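You operate a simulated robot arm through the tools that you are given. There is no shell and no other tool. Be economical: measure what you need, move in short steps, check, and stop when the job is done.

You run a simulated robot arm. Do the job below in one go: nothing can be reset, and whatever is moved stays where it is left.

Task
Get the wash ready for later: shut the drawer, set Linen, 30C, 400 rpm, extra rinse, then lock the panel.
Fine: do not start; leave it switched on.

Only the result counts: the job must be done as asked and must still hold three seconds after the hand-in. Knocking over, shifting, dropping, spilling or breaking anything else fails it.

Robot
A 7-joint arm with a two-finger parallel gripper, fixed in place. Base frame: the origin is at the foot of the arm, x ahead of it, y to its left, z up. Readings come in m, degrees, newtons and seconds.
With the tool pointing down near the work surface it reaches from about 0.14 to 0.66 m from the base axis. Its first joint turns from -66.0 to 66.0 degrees. Payload 2.4 kg.
The tool frame sits at the grasp point between the pads (the TCP): z along the fingers, y along the line on which they close. The tips reach 0.03 m beyond it. Largest opening 0.094 m; finger width 0.028, thickness 0.01; the body of the gripper, 0.05 by 0.096 m, starts 0.055 m behind the TCP.
Orientation is that of the tool frame in the base frame, as a unit quaternion [w, x, y, z]. With the fingers straight down and closing along the base's y, the tool's x points along the base's -x, its y along +y and its z along -z.

Tools
- The arm moves only by the tool step_arm. Its arguments are lists of equal length, an entry for each row: "xyz": the shift along the tool's x, y, z in m, a list of three; "rotation": the turn, a rotation vector about the tool's x, y, z in degrees, a list of three; "jaw": the gripper command, from -1 (shut) to 1 (fully open), values between in proportion. In form: {"xyz": [[dx, dy, dz], ...], "rotation": [[wx, wy, wz], ...], "jaw": [jaw, ...]}. A call has 1 to 20 rows; each row shifts and turns the commanded pose from where the row before left it, along the tool's axes as they then stand. Rows are played at 5 a second. More than 0.05 m and 8.6 degrees between two rows, or a gripper value outside its range, and nothing of the call is played. Where a pose cannot be reached the arm comes as near as it can. A force on the tool above 40 N (or 10 N above the force at the start of the call, whichever is more), or a blocked arm, ends the call early, and 0.2 s more pass. The fingers move at their own pace (about 0.153 m/s each) and stop on an object; they squeeze with about 38 N. The grip force told is the motor's: it shows also when the fingers shut on nothing. Time passes only in rows, and 0.2 s behind the last, so rows that do not move let the fingers close. The reply holds the time, the measured pose of the TCP, the force on the tool along the base axes, the opening and the grip force, in the units named above and with some noise.
- Cameras (640 x 400 px; columns grow to the right, rows downward): "scene" is fixed at [0.0389, 0.4824, 1.4297]; the picture's right is [-0.70, -0.71, 0.00], its down [-0.50, 0.49, -0.72] and it looks along [0.51, -0.50, -0.70] (base axes); focal length 361 px, centre (320, 200). "wrist" rides on the gripper at [-0.037, 0, -0.058] in the tool frame; the picture's right is [0.00, -1.00, 0.00], its down [0.97, 0.00, -0.24] and it looks along [0.24, 0.00, 0.97] (tool axes); focal length 218 px, centre (320, 200). There is no depth. A picture from a camera that has moved, and an enlarged one, comes with that camera's place and axes in the base frame and with its lens.
- capture(camera): a new picture of that camera. The clock stands still meanwhile.
- enlarge(camera, box): a new picture of the part [left, top, right, bottom] of that camera's present view, enlarged. The clock stands still meanwhile.
- close_job(): hands the job in; it is judged then, once.

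Go step by step. Nothing tells you positions but the pictures and the camera data: compare them with the known pose of the tool, close in by small moves and look again before you grip or let go. The budget is 120 turns and 68 pictures, counting those below and the enlarged ones. Unless the task says otherwise, let go and move clear before handing in, and close with one line.

The tools are called after "Request:" as a command line: name --argument value ..., lists and objects as JSON in quotes. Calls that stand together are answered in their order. step_arm: Moves the arm, as the interface text tells. Its arguments: {"type":"object","properties":{"xyz":{"type":"array"},"rotation":{"type":"array"},"jaw":{"type":"array"}},"required":["xyz","rotation","jaw"]} The other tools are called the same way: capture (camera) takes a picture; enlarge (camera, box) takes an enlarged picture of a part of a camera's view; close_job () hands the job in.

At the start:

```text
time: 0.0
position: [0.2773, -0.2865, 0.9738]
tool_rot: [0.001, -0.001, 1.0, 0.0]
ft_force: [-0.1, -1.0, 0.0]
width: 0.0939
grasp_force: 0.1
```

scene: 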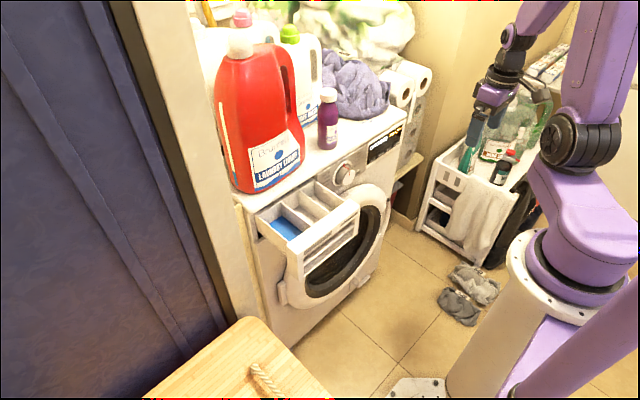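
wrist: 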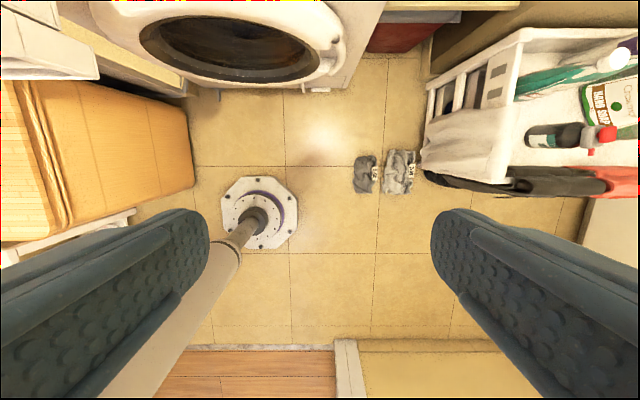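

I see a washing machine with its drawer open and a panel with a dial and a display. I'll look closer at the panel.

Request:
enlarge --camera "scene" --box '[320, 100, 420, 200]'

Request:
enlarge --camera "scene" --box '[220, 140, 400, 300]'

```text
4.00 times, centred on (370, 150) of scene
camera zoom: at [0.0389, 0.4824, 1.4297], right [-0.7, -0.71, 0.0], down [-0.5, 0.49, -0.72], along [0.51, -0.5, -0.7], focal length 1444 px, centre (120, 400)
```

zoom: 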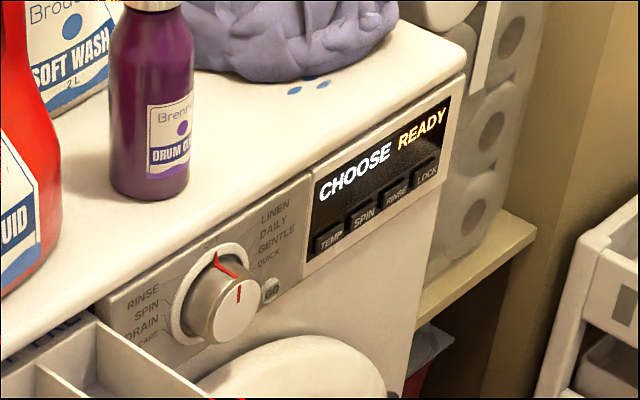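

```text
2.50 times, centred on (310, 220) of scene
camera zoom: at [0.0389, 0.4824, 1.4297], right [-0.7, -0.71, 0.0], down [-0.5, 0.49, -0.72], along [0.51, -0.5, -0.7], focal length 902 px, centre (345, 150)
```

zoom: 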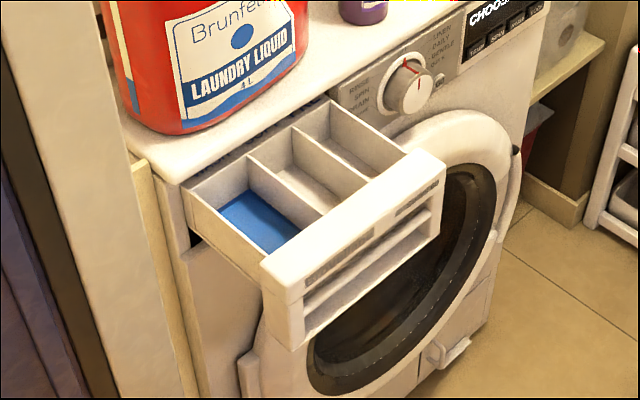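

The machine's front faces the arm along −x. I'll tilt the tool toward it so the wrist camera can read the panel.

Request:
step_arm --xyz '[[0, 0, 0], [0, 0, 0], [0, 0, 0], [0, 0, 0], [0, 0, 0], [0, 0, 0], [0, 0, 0], [0, 0, 0]]' --rotation '[[0, -8, 0], [0, -8, 0], [0, -8, 0], [0, -8, 0], [0, -8, 0], [0, -8, 0], [0, -8, 0], [0, 0, 0]]' --jaw '[-1, -1, -1, -1, -1, -1, -1, -1]'

Request:
capture --camera "wrist"

Request:
capture --camera "scene"

```text
time: 1.8
position: [0.3307, -0.2936, 0.9655]
tool_rot: [0.41, 0.0, 0.912, 0.007]
ft_force: [0.4, 0.1, 0.3]
width: 0.0
grasp_force: 32.8
out of reach, approached as far as the arm can: row 4, 5, 6, 7
```

```text
63 pictures are left
camera wrist: at [0.3135, -0.2949, 1.0308], right [0.01, -1.0, -0.01], down [-0.82, 0.0, -0.57], along [0.57, 0.02, -0.82], focal length 218 px, centre (320, 200)
```

wrist: 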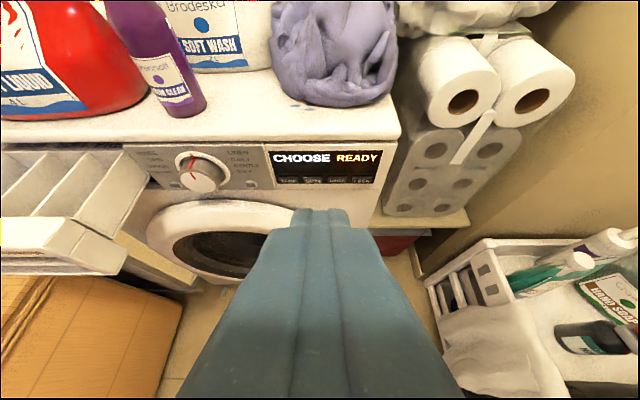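

```text
62 pictures are left
```

scene: 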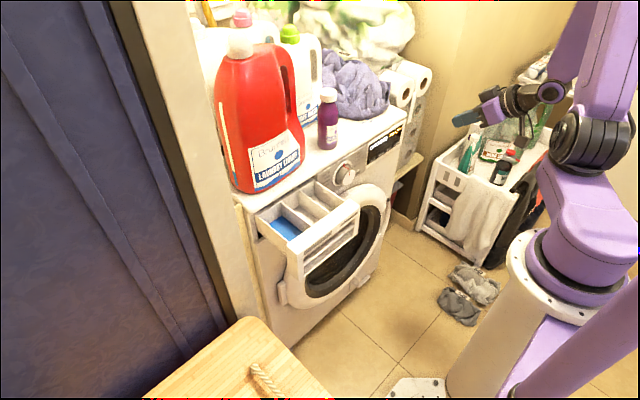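

The panel is readable from here, so I'll enlarge both views of it to triangulate.

Request:
enlarge --camera "wrist" --box '[120, 120, 400, 295]'

Request:
enlarge --camera "wrist" --box '[260, 140, 400, 228]'

Request:
enlarge --camera "scene" --box '[365, 115, 413, 163]'

Request:
enlarge --camera "wrist" --box '[120, 140, 270, 230]'

```text
2.29 times, centred on (260, 208) of wrist
camera zoom: at [0.3135, -0.2949, 1.0308], right [0.01, -1.0, -0.01], down [-0.82, 0.0, -0.57], along [0.57, 0.02, -0.82], focal length 499 px, centre (457, 183)
```

zoom: 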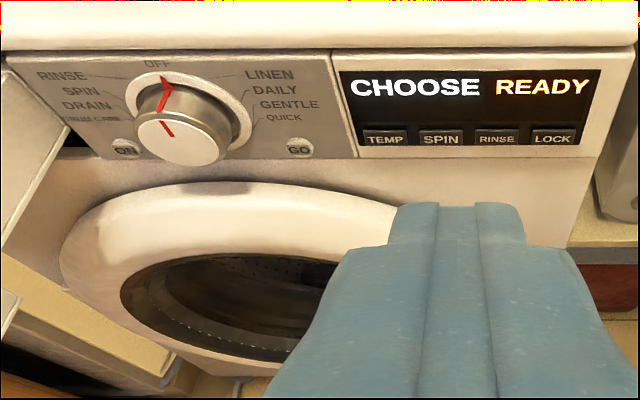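

```text
4.55 times, centred on (330, 184) of wrist
camera zoom: at [0.3135, -0.2949, 1.0308], right [0.01, -1.0, -0.01], down [-0.82, 0.0, -0.57], along [0.57, 0.02, -0.82], focal length 992 px, centre (274, 273)
```

zoom: 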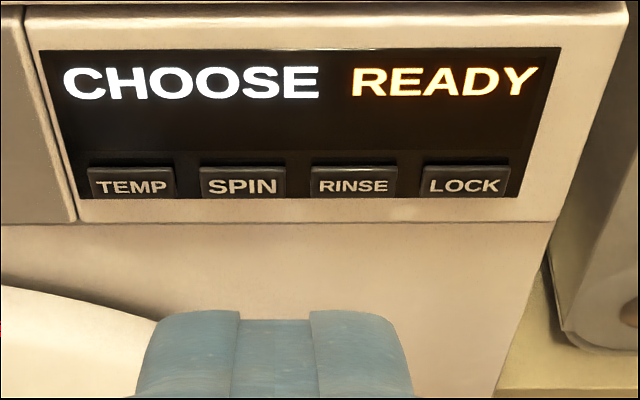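

```text
8.33 times, centred on (389, 139) of scene
camera zoom: at [0.0389, 0.4824, 1.4297], right [-0.7, -0.71, 0.0], down [-0.5, 0.49, -0.72], along [0.51, -0.5, -0.7], focal length 3008 px, centre (-255, 708)
```

zoom: 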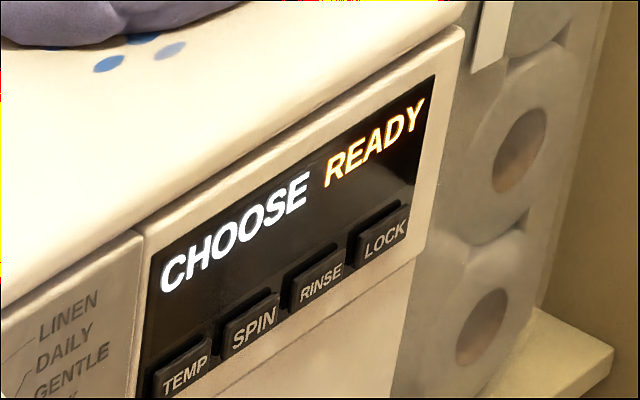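

```text
4.27 times, centred on (195, 185) of wrist
camera zoom: at [0.3135, -0.2949, 1.0308], right [0.01, -1.0, -0.01], down [-0.82, 0.0, -0.57], along [0.57, 0.02, -0.82], focal length 931 px, centre (853, 264)
```

zoom: 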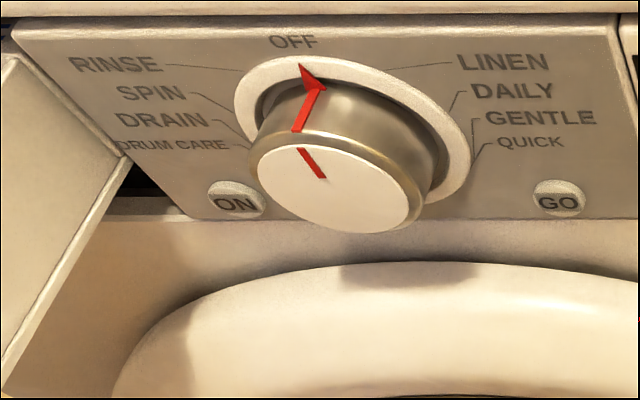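

The panel face is at x≈0.55: buttons near z≈0.75 (TEMP y≈−0.237 to LOCK y≈−0.358), and the dial at y≈−0.10, z≈0.774. The drawer front is at x≈0.425, y≈−0.04 to 0.18. I'll move in front of the drawer first, fingers closed.

Request:
step_arm --xyz '[[0.015, 0.036, 0.0133], [0.015, 0.036, 0.0133], [0.015, 0.036, 0.0133], [0.015, 0.036, 0.0133], [0.015, 0.036, 0.0133], [0.015, 0.036, 0.0133], [0.015, 0.036, 0.0133], [0.015, 0.036, 0.0133], [0.015, 0.036, 0.0133], [0.015, 0.036, 0.0133], [0, 0, 0]]' --rotation '[[0, 0, 0], [0, 0, 0], [0, 0, 0], [0, 0, 0], [0, 0, 0], [0, 0, 0], [0, 0, 0], [0, 0, 0], [0, 0, 0], [0, 0, 0], [0, 0, 0]]' --jaw '[-1, -1, -1, -1, -1, -1, -1, -1, -1, -1, -1]'

Request:
capture --camera "wrist"

Request:
capture --camera "scene"

```text
time: 4.2
position: [0.3495, -0.146, 0.8899]
tool_rot: [0.435, 0.0, 0.9, 0.006]
ft_force: [0.4, 0.1, 0.6]
width: 0.0002
grasp_force: 32.9
out of reach, approached as far as the arm can: row 1, 5, 6, 7, 8, 9, 10
```

```text
57 pictures are left
camera wrist: at [0.3282, -0.1456, 0.9537], right [0.01, -1.0, -0.01], down [-0.79, 0.0, -0.61], along [0.61, 0.01, -0.79], focal length 218 px, centre (320, 200)
```

wrist: 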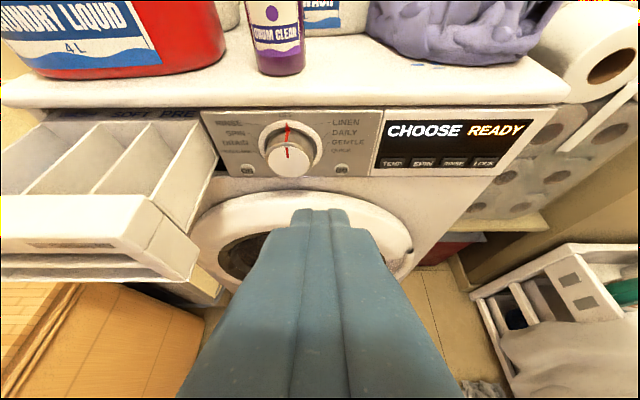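

```text
56 pictures are left
```

scene: 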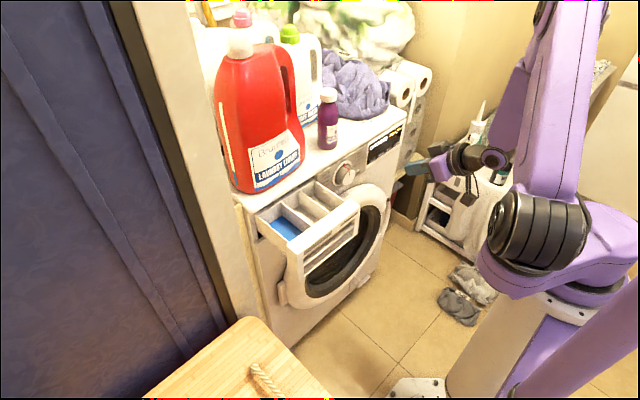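

This tilt is near the arm's limit so close to the base. I'll use less tilt and go in front of the drawer.

Request:
step_arm --xyz '[[0, 0, 0], [0, 0, 0], [0.008, 0.027, 0.0112], [0.008, 0.027, 0.0112], [0.008, 0.027, 0.0112], [0.008, 0.027, 0.0112], [0.008, 0.027, 0.0112], [0.008, 0.027, 0.0112], [0.008, 0.027, 0.0112], [0.008, 0.027, 0.0112], [0, 0, 0]]' --rotation '[[0, 8, 0], [0, 8, 0], [0, 0, 0], [0, 0, 0], [0, 0, 0], [0, 0, 0], [0, 0, 0], [0, 0, 0], [0, 0, 0], [0, 0, 0], [0, 0, 0]]' --jaw '[-1, -1, -1, -1, -1, -1, -1, -1, -1, -1, -1]'

Request:
capture --camera "wrist"

Request:
capture --camera "scene"

```text
time: 6.6
position: [0.437, -0.0125, 0.8617]
tool_rot: [0.304, 0.001, 0.953, 0.009]
ft_force: [0.5, -0.6, -0.6]
width: 0.0
grasp_force: 32.9
out of reach, approached as far as the arm can: row 4, 5, 6, 7, 8, 9, 10
```

```text
55 pictures are left
camera wrist: at [0.4339, -0.0129, 0.9294], right [0.0, -1.0, -0.02], down [-0.93, 0.0, -0.37], along [0.37, 0.02, -0.93], focal length 218 px, centre (320, 200)
```

wrist: 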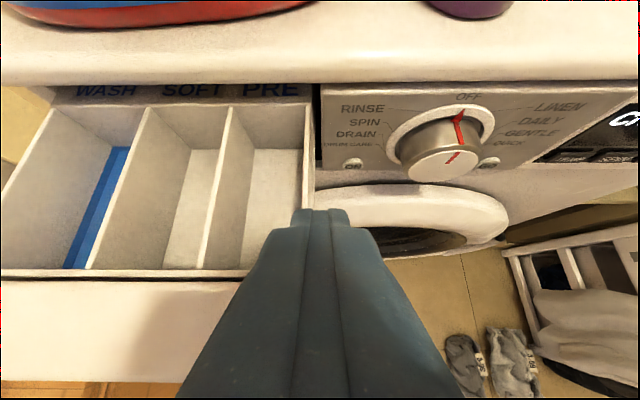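

```text
54 pictures are left
```

scene: 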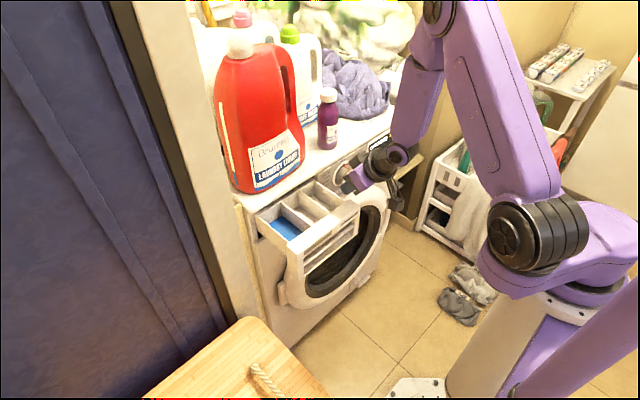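

The tilted pose drifted because it was out of reach. I'll go vertical, back off to x≈0.35 in front of the drawer, and lower.

Request:
step_arm --xyz '[[0, 0, 0], [0, 0, 0], [0, 0, 0], [0, 0, 0], [0, 0, 0], [0.03, 0.02, 0], [0.03, 0.02, 0], [0.03, 0.02, 0], [0, 0.02, 0], [0, 0, 0]]' --rotation '[[0, 8, 0], [0, 8, 0], [0, 8, 0], [0, 8, 0], [0, 3.4, 0], [0, 0, 0], [0, 0, 0], [0, 0, 0], [0, 0, 0], [0, 0, 0]]' --jaw '[-1, -1, -1, -1, -1, -1, -1, -1, -1, -1]'

Request:
capture --camera "wrist"

```text
time: 8.3
position: [0.385, 0.0643, 0.8566]
tool_rot: [0.065, -0.056, 0.996, 0.004]
ft_force: [0.8, 4.3, 4.3]
width: 0.0
grasp_force: 33.3
out of reach, approached as far as the arm can: row 4
stopped in row 8: the force on the tool passed its limit (the readings are from after the stop); the commanded pose is now the measured one
```

```text
53 pictures are left
camera wrist: at [0.4163, 0.068, 0.9177], right [0.11, -0.99, 0.0], down [-0.99, -0.11, 0.11], along [-0.11, -0.01, -0.99], focal length 218 px, centre (320, 200)
```

wrist: 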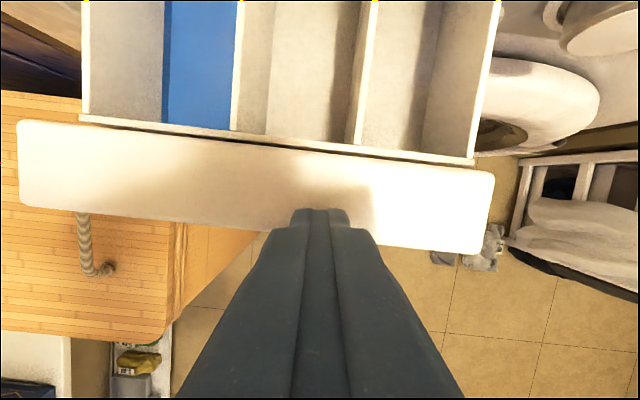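

A force stop; let me see what touched.

Request:
capture --camera "scene"

```text
52 pictures are left
```

scene: 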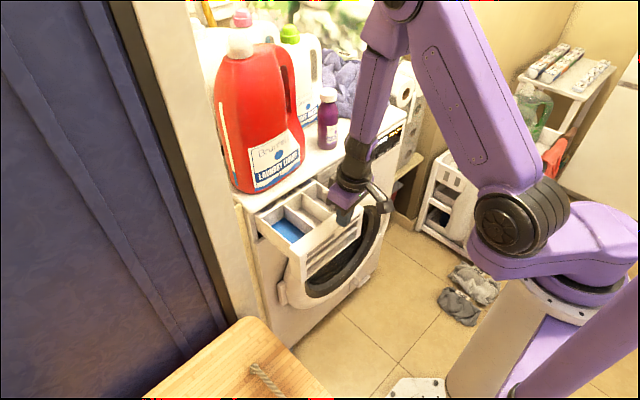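

Nothing was hit (it was a motion transient). I'll straighten the tool, back off to x≈0.31, then lower in front of the drawer face.

Request:
step_arm --xyz '[[0, 0, 0], [0, 0, 0], [0.018, 0, 0], [0.018, 0, 0], [0.018, 0, 0], [0.018, 0, 0], [0, 0, 0.02], [0, 0, 0.02], [0, 0, 0.02], [0, 0, 0.02], [0, 0, 0.02], [0, 0, 0]]' --rotation '[[0.2, 3.7, 3.2], [0.2, 3.7, 3.2], [0, 0, 0], [0, 0, 0], [0, 0, 0], [0, 0, 0], [0, 0, 0], [0, 0, 0], [0, 0, 0], [0, 0, 0], [0, 0, 0], [0, 0, 0]]' --jaw '[-1, -1, -1, -1, -1, -1, -1, -1, -1, -1, -1, -1]'

Request:
capture --camera "wrist"

Request:
capture --camera "scene"

```text
time: 10.9
position: [0.295, 0.0569, 0.7619]
tool_rot: [0.001, 0.0, 1.0, 0.001]
ft_force: [0.4, 1.2, 0.0]
width: 0.0
grasp_force: 32.8
out of reach, approached as far as the arm can: row 2, 7
```

```text
51 pictures are left
camera wrist: at [0.3342, 0.0573, 0.8193], right [0.0, -1.0, 0.0], down [-0.97, 0.0, 0.24], along [-0.24, 0.0, -0.97], focal length 218 px, centre (320, 200)
```

wrist: 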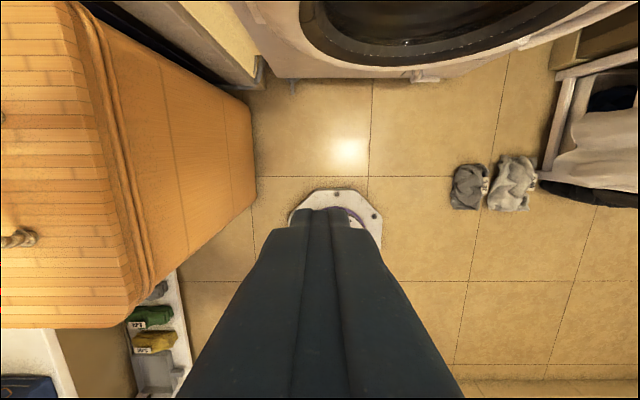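

```text
50 pictures are left
```

scene: 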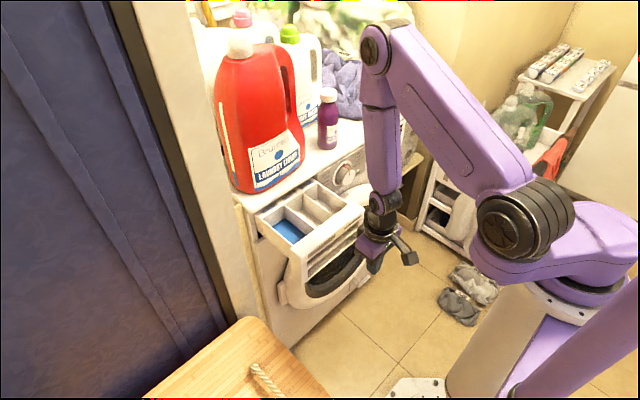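

The fingers are now low in front of the drawer face. I'll push toward +x in small steps.

Request:
step_arm --xyz '[[-0.02, 0, 0], [-0.02, 0, 0], [-0.015, 0, 0], [-0.015, 0, 0], [-0.015, 0, 0], [-0.015, 0, 0], [-0.015, 0, 0], [-0.015, 0, 0], [0, 0, 0]]' --rotation '[[0, 0, 0], [0, 0, 0], [0, 0, 0], [0, 0, 0], [0, 0, 0], [0, 0, 0], [0, 0, 0], [0, 0, 0], [0, 0, 0]]' --jaw '[-1, -1, -1, -1, -1, -1, -1, -1, -1]'

Request:
capture --camera "scene"

```text
time: 12.9
position: [0.4258, 0.0545, 0.762]
tool_rot: [0.0, 0.002, 1.0, 0.0]
ft_force: [0.0, 0.4, -0.8]
width: 0.0002
grasp_force: 32.7
```

```text
49 pictures are left
```

scene: 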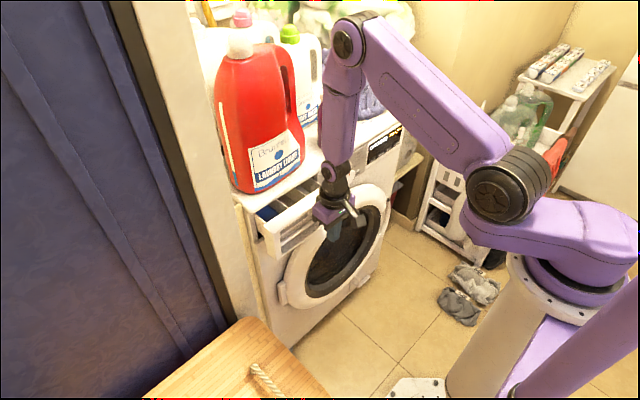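

The drawer slides in freely. I'll tilt the tool about 24° so the body stays clear of the panel, and keep pushing.

Request:
step_arm --xyz '[[0, 0, 0], [0, 0, 0], [0, 0, 0], [-0.0137, 0, 0.0061], [-0.0137, 0, 0.0061], [-0.0137, 0, 0.0061], [-0.0137, 0, 0.0061], [0, 0, 0]]' --rotation '[[0, -8, 0], [0, -8, 0], [0, -8, 0], [0, 0, 0], [0, 0, 0], [0, 0, 0], [0, 0, 0], [0, 0, 0]]' --jaw '[-1, -1, -1, -1, -1, -1, -1, -1]'

Request:
capture --camera "scene"

Request:
capture --camera "wrist"

```text
time: 14.7
position: [0.4869, 0.0556, 0.7621]
tool_rot: [0.208, 0.0, 0.978, 0.0]
ft_force: [0.1, -0.5, 0.4]
width: 0.0001
grasp_force: 33.0
```

```text
48 pictures are left
```

scene: 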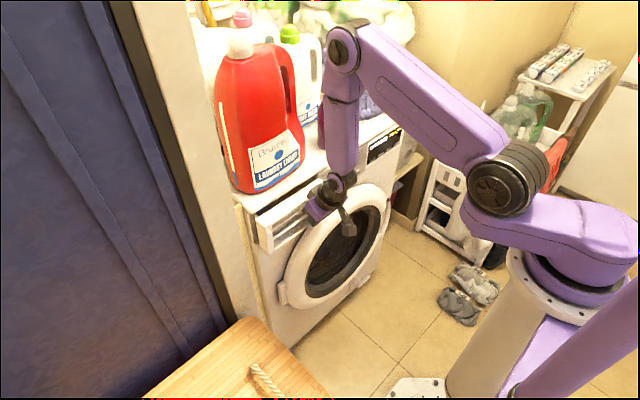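

```text
47 pictures are left
camera wrist: at [0.4979, 0.0555, 0.8298], right [0.0, -1.0, 0.0], down [-0.98, 0.0, -0.18], along [0.18, 0.0, -0.98], focal length 218 px, centre (320, 200)
```

wrist: 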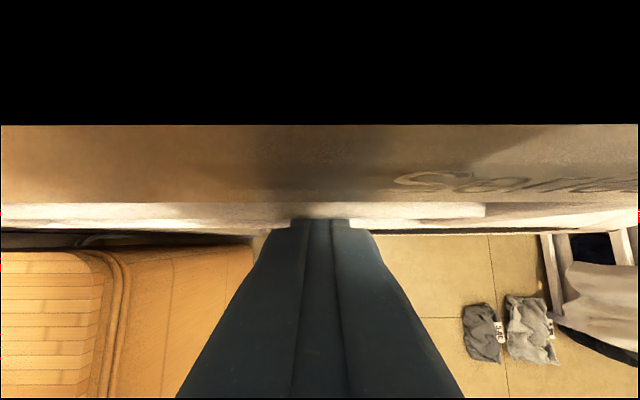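

Almost closed; I'll check the gap up close.

Request:
enlarge --camera "scene" --box '[220, 140, 380, 280]'

```text
2.86 times, centred on (300, 210) of scene
camera zoom: at [0.0389, 0.4824, 1.4297], right [-0.7, -0.71, 0.0], down [-0.5, 0.49, -0.72], along [0.51, -0.5, -0.7], focal length 1031 px, centre (377, 171)
```

zoom: 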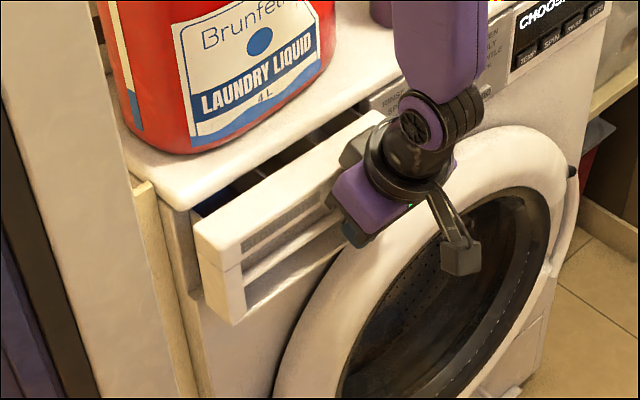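

About 4–5 cm remains; I'll keep pushing gently.

Request:
step_arm --xyz '[[-0.0091, 0, 0.0041], [-0.0091, 0, 0.0041], [-0.0091, 0, 0.0041], [-0.0068, 0, 0.003], [-0.0046, 0, 0.002], [-0.0046, 0, 0.002], [0, 0, 0]]' --rotation '[[0, 0, 0], [0, 0, 0], [0, 0, 0], [0, 0, 0], [0, 0, 0], [0, 0, 0], [0, 0, 0]]' --jaw '[-1, -1, -1, -1, -1, -1, -1]'

Request:
enlarge --camera "scene" --box '[220, 140, 380, 280]'

```text
time: 16.2
position: [0.5269, 0.0557, 0.7593]
tool_rot: [0.201, 0.0, 0.98, -0.001]
ft_force: [-5.4, -0.4, 0.7]
width: 0.0001
grasp_force: 33.2
stopped in row 7: the force on the tool passed its limit (the readings are from after the stop); the commanded pose is now the measured one
```

```text
2.86 times, centred on (300, 210) of scene
camera zoom: at [0.0387, 0.4824, 1.4297], right [-0.7, -0.71, 0.0], down [-0.5, 0.49, -0.72], along [0.51, -0.5, -0.7], focal length 1031 px, centre (377, 171)
```

zoom: 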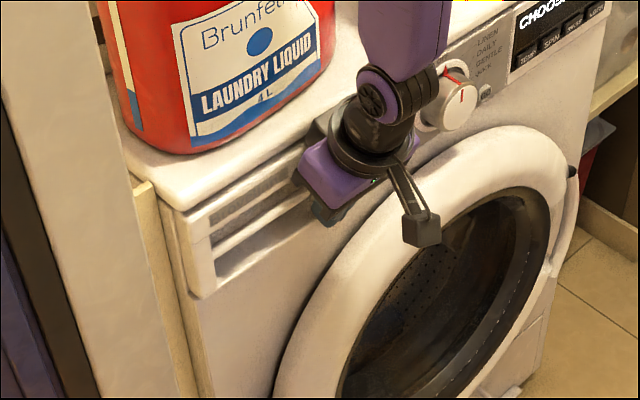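

The drawer hit its stop and looks flush. I'll back away and check.

Request:
step_arm --xyz '[[0.02, 0, -0.01], [0.03, 0, -0.015], [0.03, 0, -0.015], [0.03, -0.02, -0.015], [0, 0, 0]]' --rotation '[[0, 0, 0], [0, 0, 0], [0, 0, 0], [0, 0, 0], [0, 0, 0]]' --jaw '[-1, -1, -1, -1, -1]'

Request:
capture --camera "wrist"

Request:
enlarge --camera "scene" --box '[220, 140, 380, 280]'

```text
time: 17.4
position: [0.4072, 0.0359, 0.7663]
tool_rot: [0.202, 0.0, 0.979, 0.0]
ft_force: [-0.6, 0.0, 0.7]
width: 0.0
grasp_force: 33.6
```

```text
44 pictures are left
camera wrist: at [0.4193, 0.0363, 0.8336], right [0.0, -1.0, 0.0], down [-0.99, 0.0, -0.16], along [0.16, 0.0, -0.99], focal length 218 px, centre (320, 200)
```

wrist: 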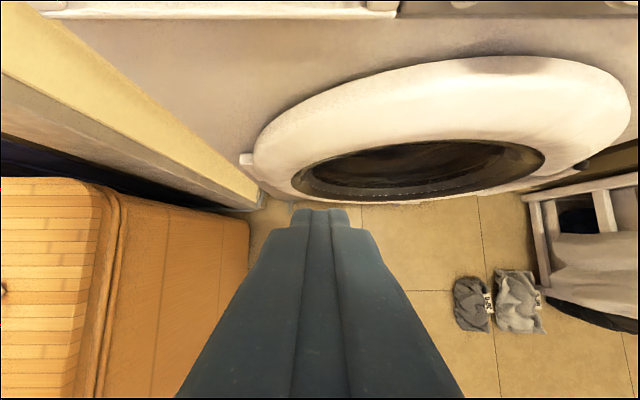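

```text
2.86 times, centred on (300, 210) of scene
camera zoom: at [0.0388, 0.4824, 1.4297], right [-0.7, -0.71, 0.0], down [-0.5, 0.49, -0.72], along [0.51, -0.5, -0.7], focal length 1031 px, centre (377, 171)
```

zoom: 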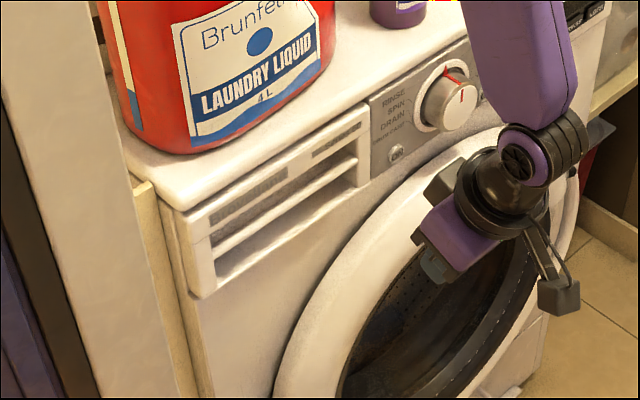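

The drawer is flush. Next I'll go in front of the dial and find out how horizontal the tool can get.

Request:
step_arm --xyz '[[-0.008, -0.0345, -0.006], [-0.008, -0.0345, -0.006], [-0.008, -0.0345, -0.006], [-0.008, -0.0345, -0.006], [0, 0, 0], [0, 0, 0], [0, 0, 0], [0, 0, 0], [0, 0, 0], [0, 0, 0]]' --rotation '[[0, 0, 0], [0, 0, 0], [0, 0, 0], [0, 0, 0], [0, -8, 0], [0, -8, 0], [0, -8, 0], [0, -8, 0], [0, -8, 0], [0, 0, 0]]' --jaw '[0.7, 0.7, 0.7, 0.7, 0.7, 0.7, 0.7, 0.7, 0.7, 0.7]'

Request:
capture --camera "wrist"

```text
time: 19.6
position: [0.4246, -0.1035, 0.8011]
tool_rot: [0.525, 0.001, 0.851, -0.001]
ft_force: [-0.2, 0.3, 1.2]
width: 0.0799
grasp_force: 0.0
```

```text
42 pictures are left
camera wrist: at [0.3911, -0.103, 0.8596], right [0.0, -1.0, 0.0], down [-0.65, 0.0, -0.76], along [0.76, 0.0, -0.65], focal length 218 px, centre (320, 200)
```

wrist: 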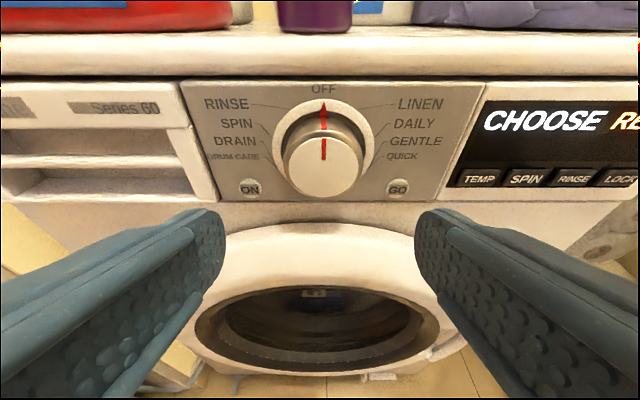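

Tilt works well here. I'll tilt further, to nearly horizontal.

Request:
step_arm --xyz '[[0, 0, 0], [0, 0, 0], [0, 0, 0], [0, 0, 0], [0, 0, 0]]' --rotation '[[0, -8, 0], [0, -8, 0], [0, -8, 0], [0, -2.7, 0], [0, 0, 0]]' --jaw '[0.7, 0.7, 0.7, 0.7, 0.7]'

Request:
capture --camera "wrist"

Request:
capture --camera "scene"

```text
time: 20.8
position: [0.4254, -0.1025, 0.7999]
tool_rot: [0.707, 0.0, 0.707, -0.001]
ft_force: [0.2, -0.7, 0.2]
width: 0.08
grasp_force: 0.0
```

```text
41 pictures are left
camera wrist: at [0.3687, -0.1025, 0.837], right [0.0, -1.0, 0.0], down [-0.24, 0.0, -0.97], along [0.97, 0.0, -0.24], focal length 218 px, centre (320, 200)
```

wrist: 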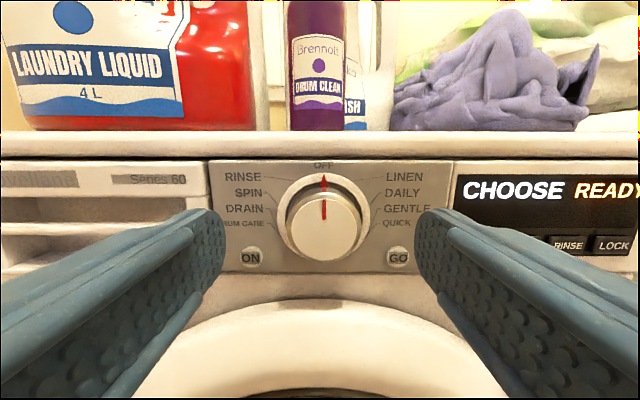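

```text
40 pictures are left
```

scene: 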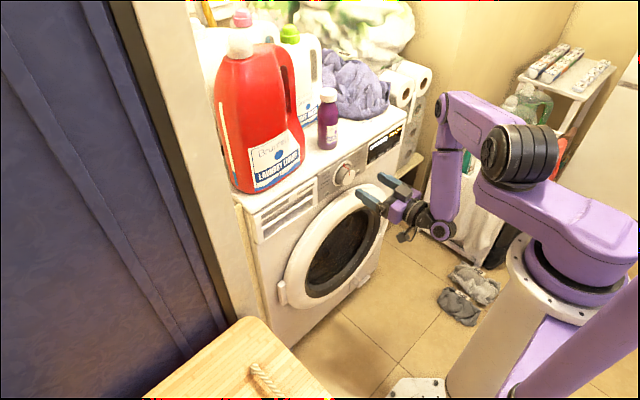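

The tool is fully horizontal and roughly aligned with the dial axis. I'll zoom in on the dial for the Linen tick angle.

Request:
enlarge --camera "wrist" --box '[215, 150, 435, 288]'

```text
2.90 times, centred on (325, 219) of wrist
camera zoom: at [0.3687, -0.1025, 0.837], right [0.0, -1.0, 0.0], down [-0.24, 0.0, -0.97], along [0.97, 0.0, -0.24], focal length 633 px, centre (306, 145)
```

zoom: 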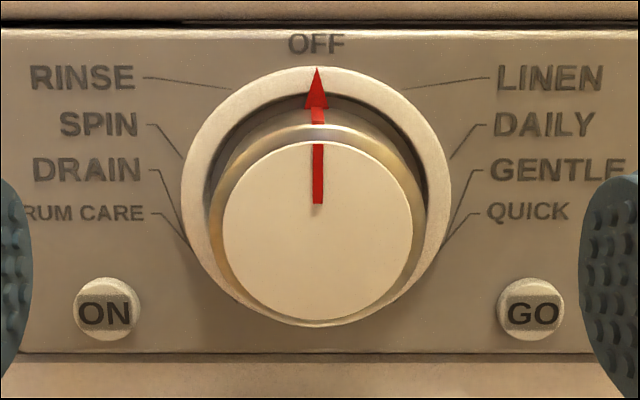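

Linen sits about 37° clockwise from OFF; the dial axis is at y≈−0.1055, z≈0.775. I'll lower to the axis and advance with open fingers.

Request:
step_arm --xyz '[[0.0125, -0.0015, 0], [0.0125, -0.0015, 0], [0, 0, 0.03], [0, 0, 0.03], [0, 0, 0.02], [0, 0, 0.008], [0, 0, 0]]' --rotation '[[0, 0, 0], [0, 0, 0], [0, 0, 0], [0, 0, 0], [0, 0, 0], [0, 0, 0], [0, 0, 0]]' --jaw '[0.7, 0.7, 0.7, 0.7, 0.7, 0.7, 0.7]'

Request:
capture --camera "wrist"

```text
time: 22.4
position: [0.5123, -0.1053, 0.7767]
tool_rot: [0.708, 0.0, 0.706, -0.001]
ft_force: [0.2, 0.4, -0.5]
width: 0.0798
grasp_force: 0.0
```

```text
38 pictures are left
camera wrist: at [0.4557, -0.1048, 0.8127], right [0.0, -1.0, 0.0], down [-0.24, 0.0, -0.97], along [0.97, 0.0, -0.24], focal length 218 px, centre (320, 200)
```

wrist: 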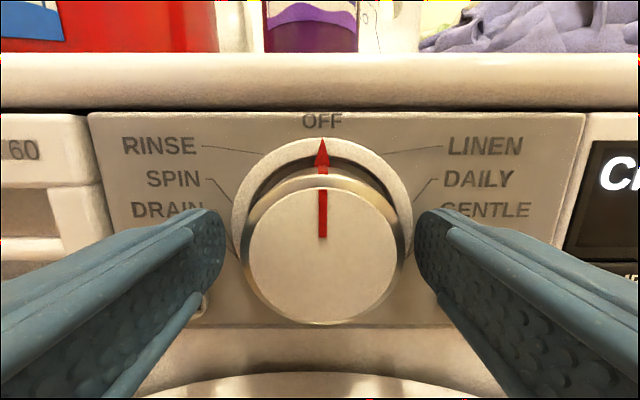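

Well centred. I'll grip the knob and turn 37° clockwise about the tool axis.

Request:
step_arm --xyz '[[0, 0, 0], [0, 0, 0], [0, 0, 0], [0, 0, 0], [0, 0, 0], [0, 0, 0], [0, 0, 0], [0, 0, 0], [0, 0, 0]]' --rotation '[[0, 0, 0], [0, 0, 0], [0, 0, 0], [0, 0, 7.4], [0, 0, 7.4], [0, 0, 7.4], [0, 0, 7.4], [0, 0, 7.4], [0, 0, 0]]' --jaw '[-1, -1, -1, -1, -1, -1, -1, -1, -1]'

Request:
capture --camera "wrist"

```text
time: 24.4
position: [0.5127, -0.1057, 0.7765]
tool_rot: [0.671, 0.225, 0.67, 0.224]
ft_force: [-24.6, -1.7, 5.9]
width: 0.0563
grasp_force: 45.0
```

```text
37 pictures are left
camera wrist: at [0.4557, -0.1277, 0.8053], right [0.0, -0.8, -0.6], down [-0.24, 0.59, -0.77], along [0.97, 0.14, -0.19], focal length 218 px, centre (320, 200)
```

wrist: 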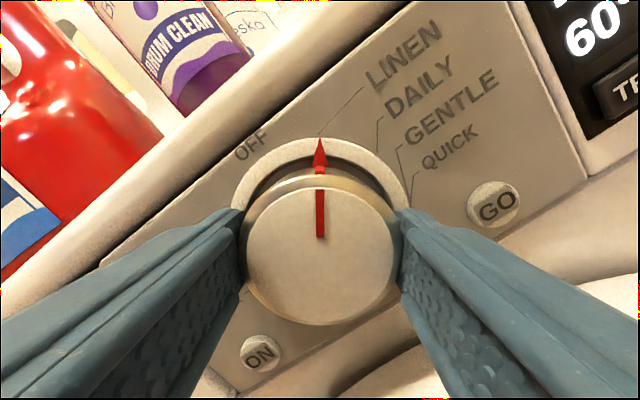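

The pointer is at Linen and the display changed. I'll release, back off and read it.

Request:
step_arm --xyz '[[0, 0, 0], [0, 0, 0], [0, 0, -0.03], [0, 0, -0.03], [0, 0, -0.03], [0, 0, 0]]' --rotation '[[0, 0, 0], [0, 0, 0], [0, 0, 0], [0, 0, 0], [0, 0, 0], [0, 0, 0]]' --jaw '[0.7, 0.7, 0.7, 0.7, 0.7, 0.7]'

Request:
enlarge --camera "scene" --box '[320, 100, 420, 200]'

```text
time: 25.8
position: [0.4234, -0.1053, 0.7765]
tool_rot: [0.671, 0.225, 0.671, 0.223]
ft_force: [0.3, 0.1, 0.3]
width: 0.0798
grasp_force: 0.1
```

```text
4.00 times, centred on (370, 150) of scene
camera zoom: at [0.0388, 0.4824, 1.4297], right [-0.7, -0.71, 0.0], down [-0.5, 0.49, -0.72], along [0.51, -0.5, -0.7], focal length 1444 px, centre (120, 400)
```

zoom: 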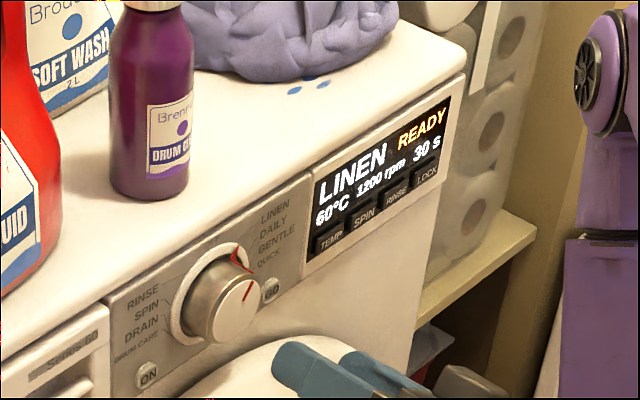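

Linen is set (60°C, 1200 rpm). I'll square the tool, close the fingers and move over to TEMP for a close look at the buttons.

Request:
step_arm --xyz '[[0, 0, 0], [0, 0, 0], [0, 0, 0], [0, 0, 0], [0, 0, 0], [0, -0.033, 0], [0, -0.033, 0], [0, -0.033, 0], [0, -0.033, 0], [0, 0, 0]]' --rotation '[[0, 0, -7.4], [0, 0, -7.4], [0, 0, -7.4], [0, 0, -7.4], [0, 0, -7.4], [0, 0, 0], [0, 0, 0], [0, 0, 0], [0, 0, 0], [0, 0, 0]]' --jaw '[-1, -1, -1, -1, -1, -1, -1, -1, -1, -1]'

Request:
capture --camera "wrist"

```text
time: 28.0
position: [0.4249, -0.2404, 0.7806]
tool_rot: [0.707, 0.0, 0.707, 0.0]
ft_force: [0.7, -0.8, 0.5]
width: 0.0
grasp_force: 33.0
```

```text
35 pictures are left
camera wrist: at [0.3681, -0.2397, 0.8171], right [0.0, -1.0, 0.0], down [-0.24, 0.0, -0.97], along [0.97, 0.0, -0.24], focal length 218 px, centre (320, 200)
```

wrist: 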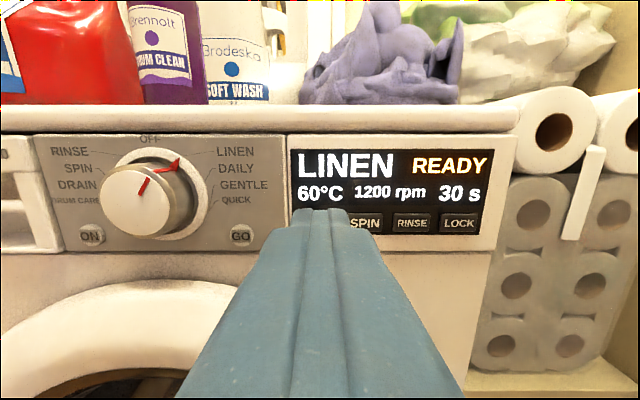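

Button row: z≈0.751, y≈−0.2395, −0.280, −0.320, −0.361, with faces at x≈0.547. I'll pitch the tool 20° down so just one tip edge touches, and approach TEMP.

Request:
step_arm --xyz '[[0, 0, 0], [0, 0, 0], [0, 0, 0], [0.0033, 0.0005, 0.03], [0.0034, 0.0005, 0.03], [0, 0, 0.017], [0, 0, 0]]' --rotation '[[0, 7, 0], [0, 7, 0], [0, 6, 0], [0, 0, 0], [0, 0, 0], [0, 0, 0], [0, 0, 0]]' --jaw '[-1, -1, -1, -1, -1, -1, -1]'

Request:
capture --camera "wrist"

Request:
enlarge --camera "scene" --box '[365, 110, 425, 170]'

```text
time: 29.6
position: [0.495, -0.2373, 0.7447]
tool_rot: [0.574, 0.001, 0.819, -0.001]
ft_force: [-0.1, 0.8, 0.0]
width: 0.0004
grasp_force: 33.0
```

```text
34 pictures are left
camera wrist: at [0.4535, -0.2372, 0.7984], right [0.0, -1.0, 0.0], down [-0.56, 0.0, -0.83], along [0.83, 0.0, -0.56], focal length 218 px, centre (320, 200)
```

wrist: 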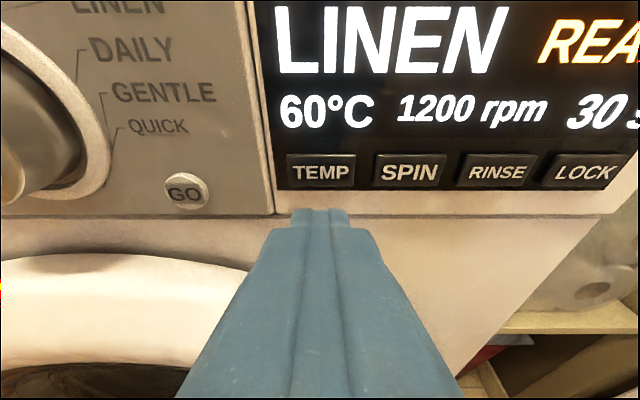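

```text
6.67 times, centred on (395, 140) of scene
camera zoom: at [0.0389, 0.4824, 1.4297], right [-0.7, -0.71, 0.0], down [-0.5, 0.49, -0.72], along [0.51, -0.5, -0.7], focal length 2406 px, centre (-180, 600)
```

zoom: 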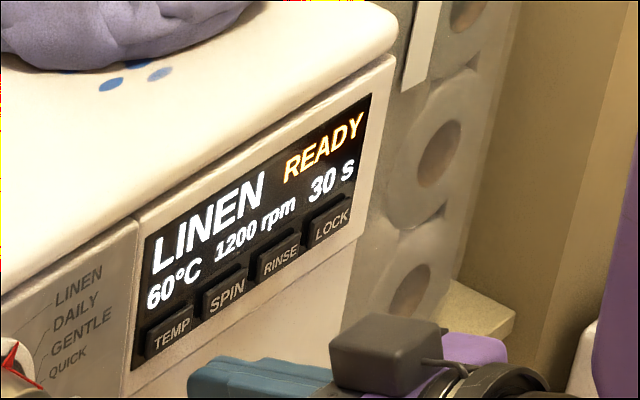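

TEMP sits slightly above the tip, so I'll raise about 7 mm and press forward in small steps.

Request:
step_arm --xyz '[[-0.0075, 0, -0.0027], [-0.0034, 0, 0.0094], [-0.0014, 0, 0.0038], [-0.001, 0, 0.0028], [0, 0, 0]]' --rotation '[[0, 0, 0], [0, 0, 0], [0, 0, 0], [0, 0, 0], [0, 0, 0]]' --jaw '[-1, -1, -1, -1, -1]'

Request:
capture --camera "wrist"

```text
time: 30.8
position: [0.5101, -0.2379, 0.7523]
tool_rot: [0.573, -0.001, 0.819, 0.0]
ft_force: [-2.0, 0.0, 0.5]
width: 0.0003
grasp_force: 32.9
```

```text
32 pictures are left
camera wrist: at [0.4694, -0.2368, 0.8059], right [0.0, -1.0, 0.0], down [-0.56, 0.0, -0.83], along [0.83, 0.0, -0.56], focal length 218 px, centre (320, 200)
```

wrist: 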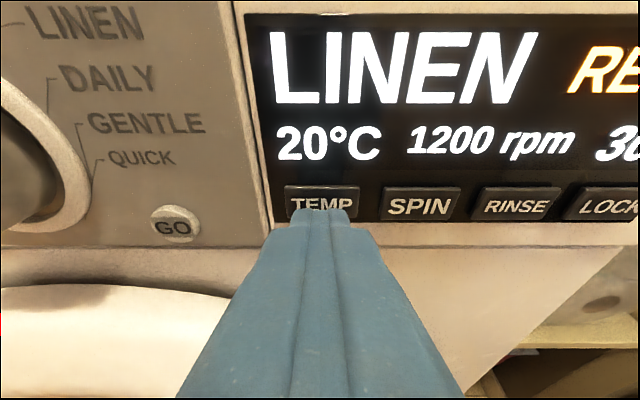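

One press registered (60→20°C). I'll release and press once more.

Request:
step_arm --xyz '[[0.0034, 0, -0.0094], [0, 0, 0], [-0.0034, 0, 0.0094], [0, 0, 0], [0.0034, 0, -0.0094], [0, 0, 0]]' --rotation '[[0, 0, 0], [0, 0, 0], [0, 0, 0], [0, 0, 0], [0, 0, 0], [0, 0, 0]]' --jaw '[-1, -1, -1, -1, -1, -1]'

Request:
capture --camera "wrist"

```text
time: 32.2
position: [0.4994, -0.237, 0.7534]
tool_rot: [0.573, 0.0, 0.819, 0.0]
ft_force: [0.6, -1.1, 0.7]
width: 0.0
grasp_force: 33.1
```

```text
31 pictures are left
camera wrist: at [0.4586, -0.2362, 0.8066], right [0.0, -1.0, 0.0], down [-0.56, 0.0, -0.83], along [0.83, 0.0, -0.56], focal length 218 px, centre (320, 200)
```

wrist: 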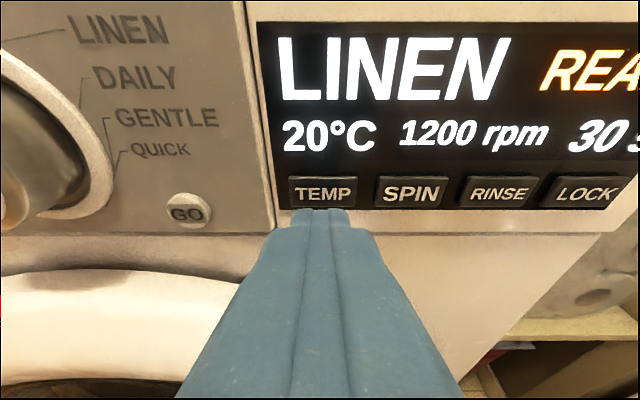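

The second press did not register, so I'll press a little deeper, in small steps.

Request:
step_arm --xyz '[[-0.0034, 0, 0.0094], [-0.0007, 0, 0.0019], [-0.0007, 0, 0.0019], [0, 0, 0], [0, 0, 0]]' --rotation '[[0, 0, 0], [0, 0, 0], [0, 0, 0], [0, 0, 0], [0, 0, 0]]' --jaw '[-1, -1, -1, -1, -1]'

Request:
capture --camera "wrist"

```text
time: 33.4
position: [0.5125, -0.2377, 0.7516]
tool_rot: [0.573, 0.001, 0.82, 0.0]
ft_force: [-30.6, 5.8, 11.0]
width: 0.0002
grasp_force: 33.3
```

```text
30 pictures are left
camera wrist: at [0.4718, -0.2366, 0.8057], right [0.0, -1.0, 0.0], down [-0.56, 0.0, -0.83], along [0.83, 0.0, -0.56], focal length 218 px, centre (320, 200)
```

wrist: 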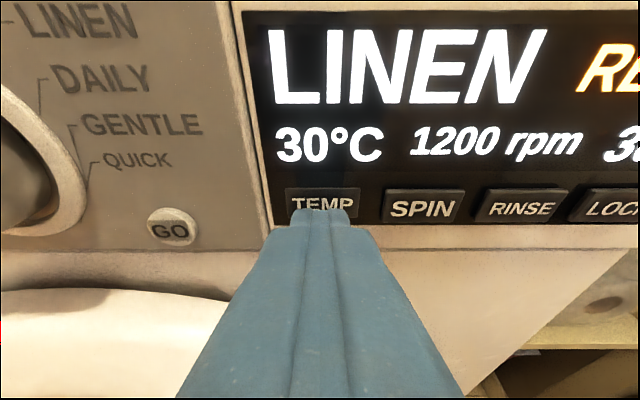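

30°C is set. I'll back off, shift to SPIN, and press once.

Request:
step_arm --xyz '[[0.0048, 0, -0.0132], [0, -0.0212, 0], [0, -0.0212, 0], [0, 0, 0], [-0.0034, 0, 0.0094], [-0.001, 0, 0.0029], [0, 0, 0], [0.0044, 0, -0.0123], [0, 0, 0]]' --rotation '[[0, 0, 0], [0, 0, 0], [0, 0, 0], [0, 0, 0], [0, 0, 0], [0, 0, 0], [0, 0, 0], [0, 0, 0], [0, 0, 0]]' --jaw '[-1, -1, -1, -1, -1, -1, -1, -1, -1]'

Request:
capture --camera "wrist"

```text
time: 35.4
position: [0.499, -0.2802, 0.7526]
tool_rot: [0.574, 0.0, 0.819, -0.001]
ft_force: [0.1, 0.1, 0.4]
width: 0.0
grasp_force: 32.8
```

```text
29 pictures are left
camera wrist: at [0.4592, -0.2794, 0.8062], right [0.0, -1.0, 0.0], down [-0.56, 0.0, -0.83], along [0.83, 0.0, -0.56], focal length 218 px, centre (320, 200)
```

wrist: 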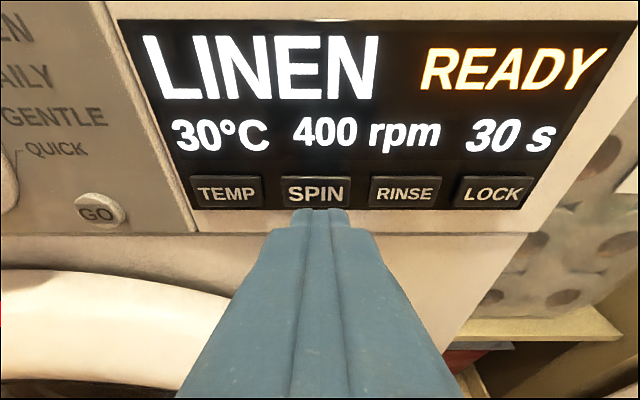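

SPIN went straight to 400 rpm. Next is RINSE, one press.

Request:
step_arm --xyz '[[0, -0.0203, 0], [0, -0.0203, 0], [0, 0, 0], [-0.0034, 0, 0.0094], [-0.001, 0, 0.0029], [0, 0, 0], [0.0044, 0, -0.0123], [0, 0, 0]]' --rotation '[[0, 0, 0], [0, 0, 0], [0, 0, 0], [0, 0, 0], [0, 0, 0], [0, 0, 0], [0, 0, 0], [0, 0, 0]]' --jaw '[-1, -1, -1, -1, -1, -1, -1, -1]'

Request:
capture --camera "wrist"

```text
time: 37.2
position: [0.5016, -0.3215, 0.7526]
tool_rot: [0.573, 0.0, 0.819, -0.001]
ft_force: [0.1, 0.3, 0.2]
width: 0.0
grasp_force: 32.6
```

```text
28 pictures are left
camera wrist: at [0.4604, -0.3199, 0.8057], right [0.0, -1.0, 0.0], down [-0.56, 0.0, -0.83], along [0.83, 0.0, -0.56], focal length 218 px, centre (320, 200)
```

wrist: 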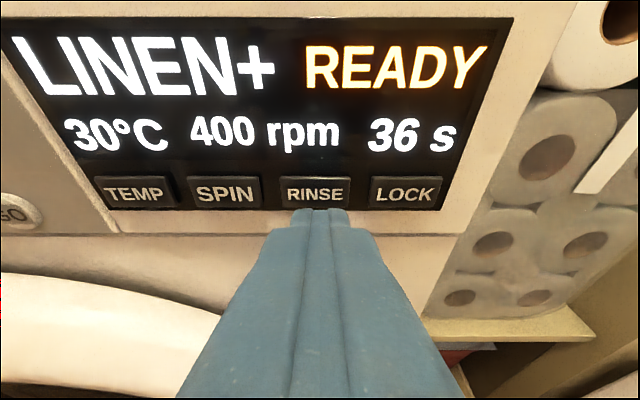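

"LINEN+" shows that extra rinse is on. Next I'll press LOCK and look while holding it.

Request:
step_arm --xyz '[[0, -0.0203, 0], [0, -0.0203, 0], [0, 0, 0], [-0.0034, 0, 0.0094], [-0.0008, 0, 0.0022], [0, 0, 0], [0.0042, 0, -0.0116], [0, 0, 0]]' --rotation '[[0, 0, 0], [0, 0, 0], [0, 0, 0], [0, 0, 0], [0, 0, 0], [0, 0, 0], [0, 0, 0], [0, 0, 0]]' --jaw '[-1, -1, -1, -1, -1, -1, -1, -1]'

Request:
capture --camera "wrist"

```text
time: 39.0
position: [0.5013, -0.3605, 0.7521]
tool_rot: [0.573, 0.001, 0.819, -0.001]
ft_force: [0.2, 0.0, 0.6]
width: 0.0
grasp_force: 33.3
```

```text
27 pictures are left
camera wrist: at [0.4598, -0.3603, 0.805], right [0.0, -1.0, 0.0], down [-0.56, 0.0, -0.83], along [0.83, 0.0, -0.56], focal length 218 px, centre (320, 200)
```

wrist: 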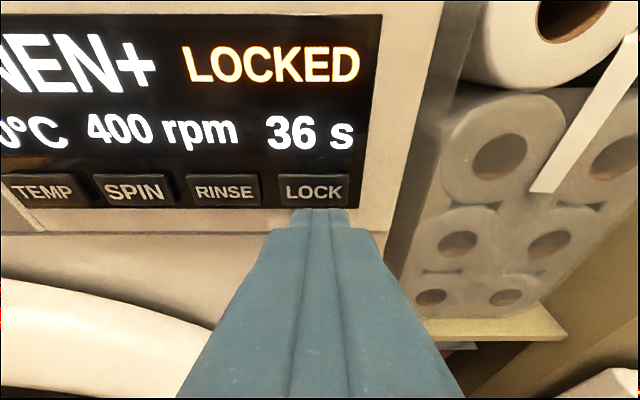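

LOCKED. I'll back away and do a final check of everything.

Request:
step_arm --xyz '[[0.0, 0, -0.03], [0.0, 0, -0.03], [0.0, 0, -0.02], [0, 0, 0]]' --rotation '[[0, 0, 0], [0, 0, 0], [0, 0, 0], [0, 0, 0]]' --jaw '[-1, -1, -1, -1]'

Request:
enlarge --camera "scene" --box '[320, 100, 420, 200]'

Request:
capture --camera "scene"

```text
time: 40.0
position: [0.4239, -0.36, 0.7794]
tool_rot: [0.574, -0.001, 0.819, 0.0]
ft_force: [-0.2, -0.8, -1.0]
width: 0.0
grasp_force: 33.2
```

```text
4.00 times, centred on (370, 150) of scene
camera zoom: at [0.0389, 0.4824, 1.4297], right [-0.7, -0.71, 0.0], down [-0.5, 0.49, -0.72], along [0.51, -0.5, -0.7], focal length 1444 px, centre (120, 400)
```

zoom: 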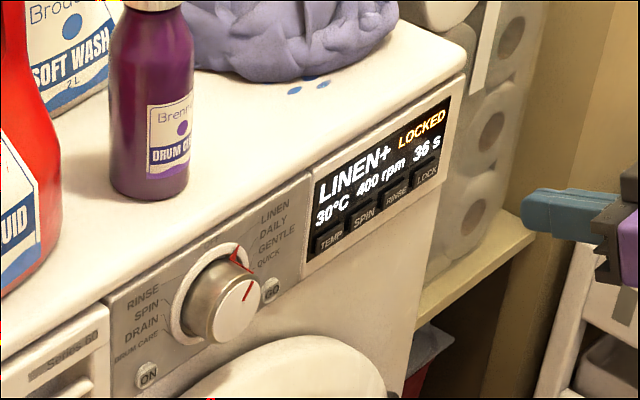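

```text
25 pictures are left
```

scene: 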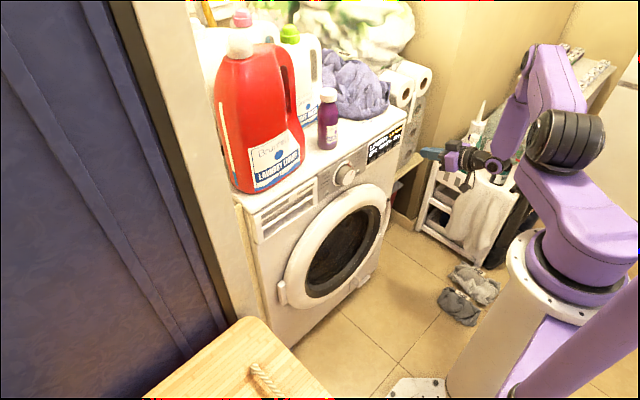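

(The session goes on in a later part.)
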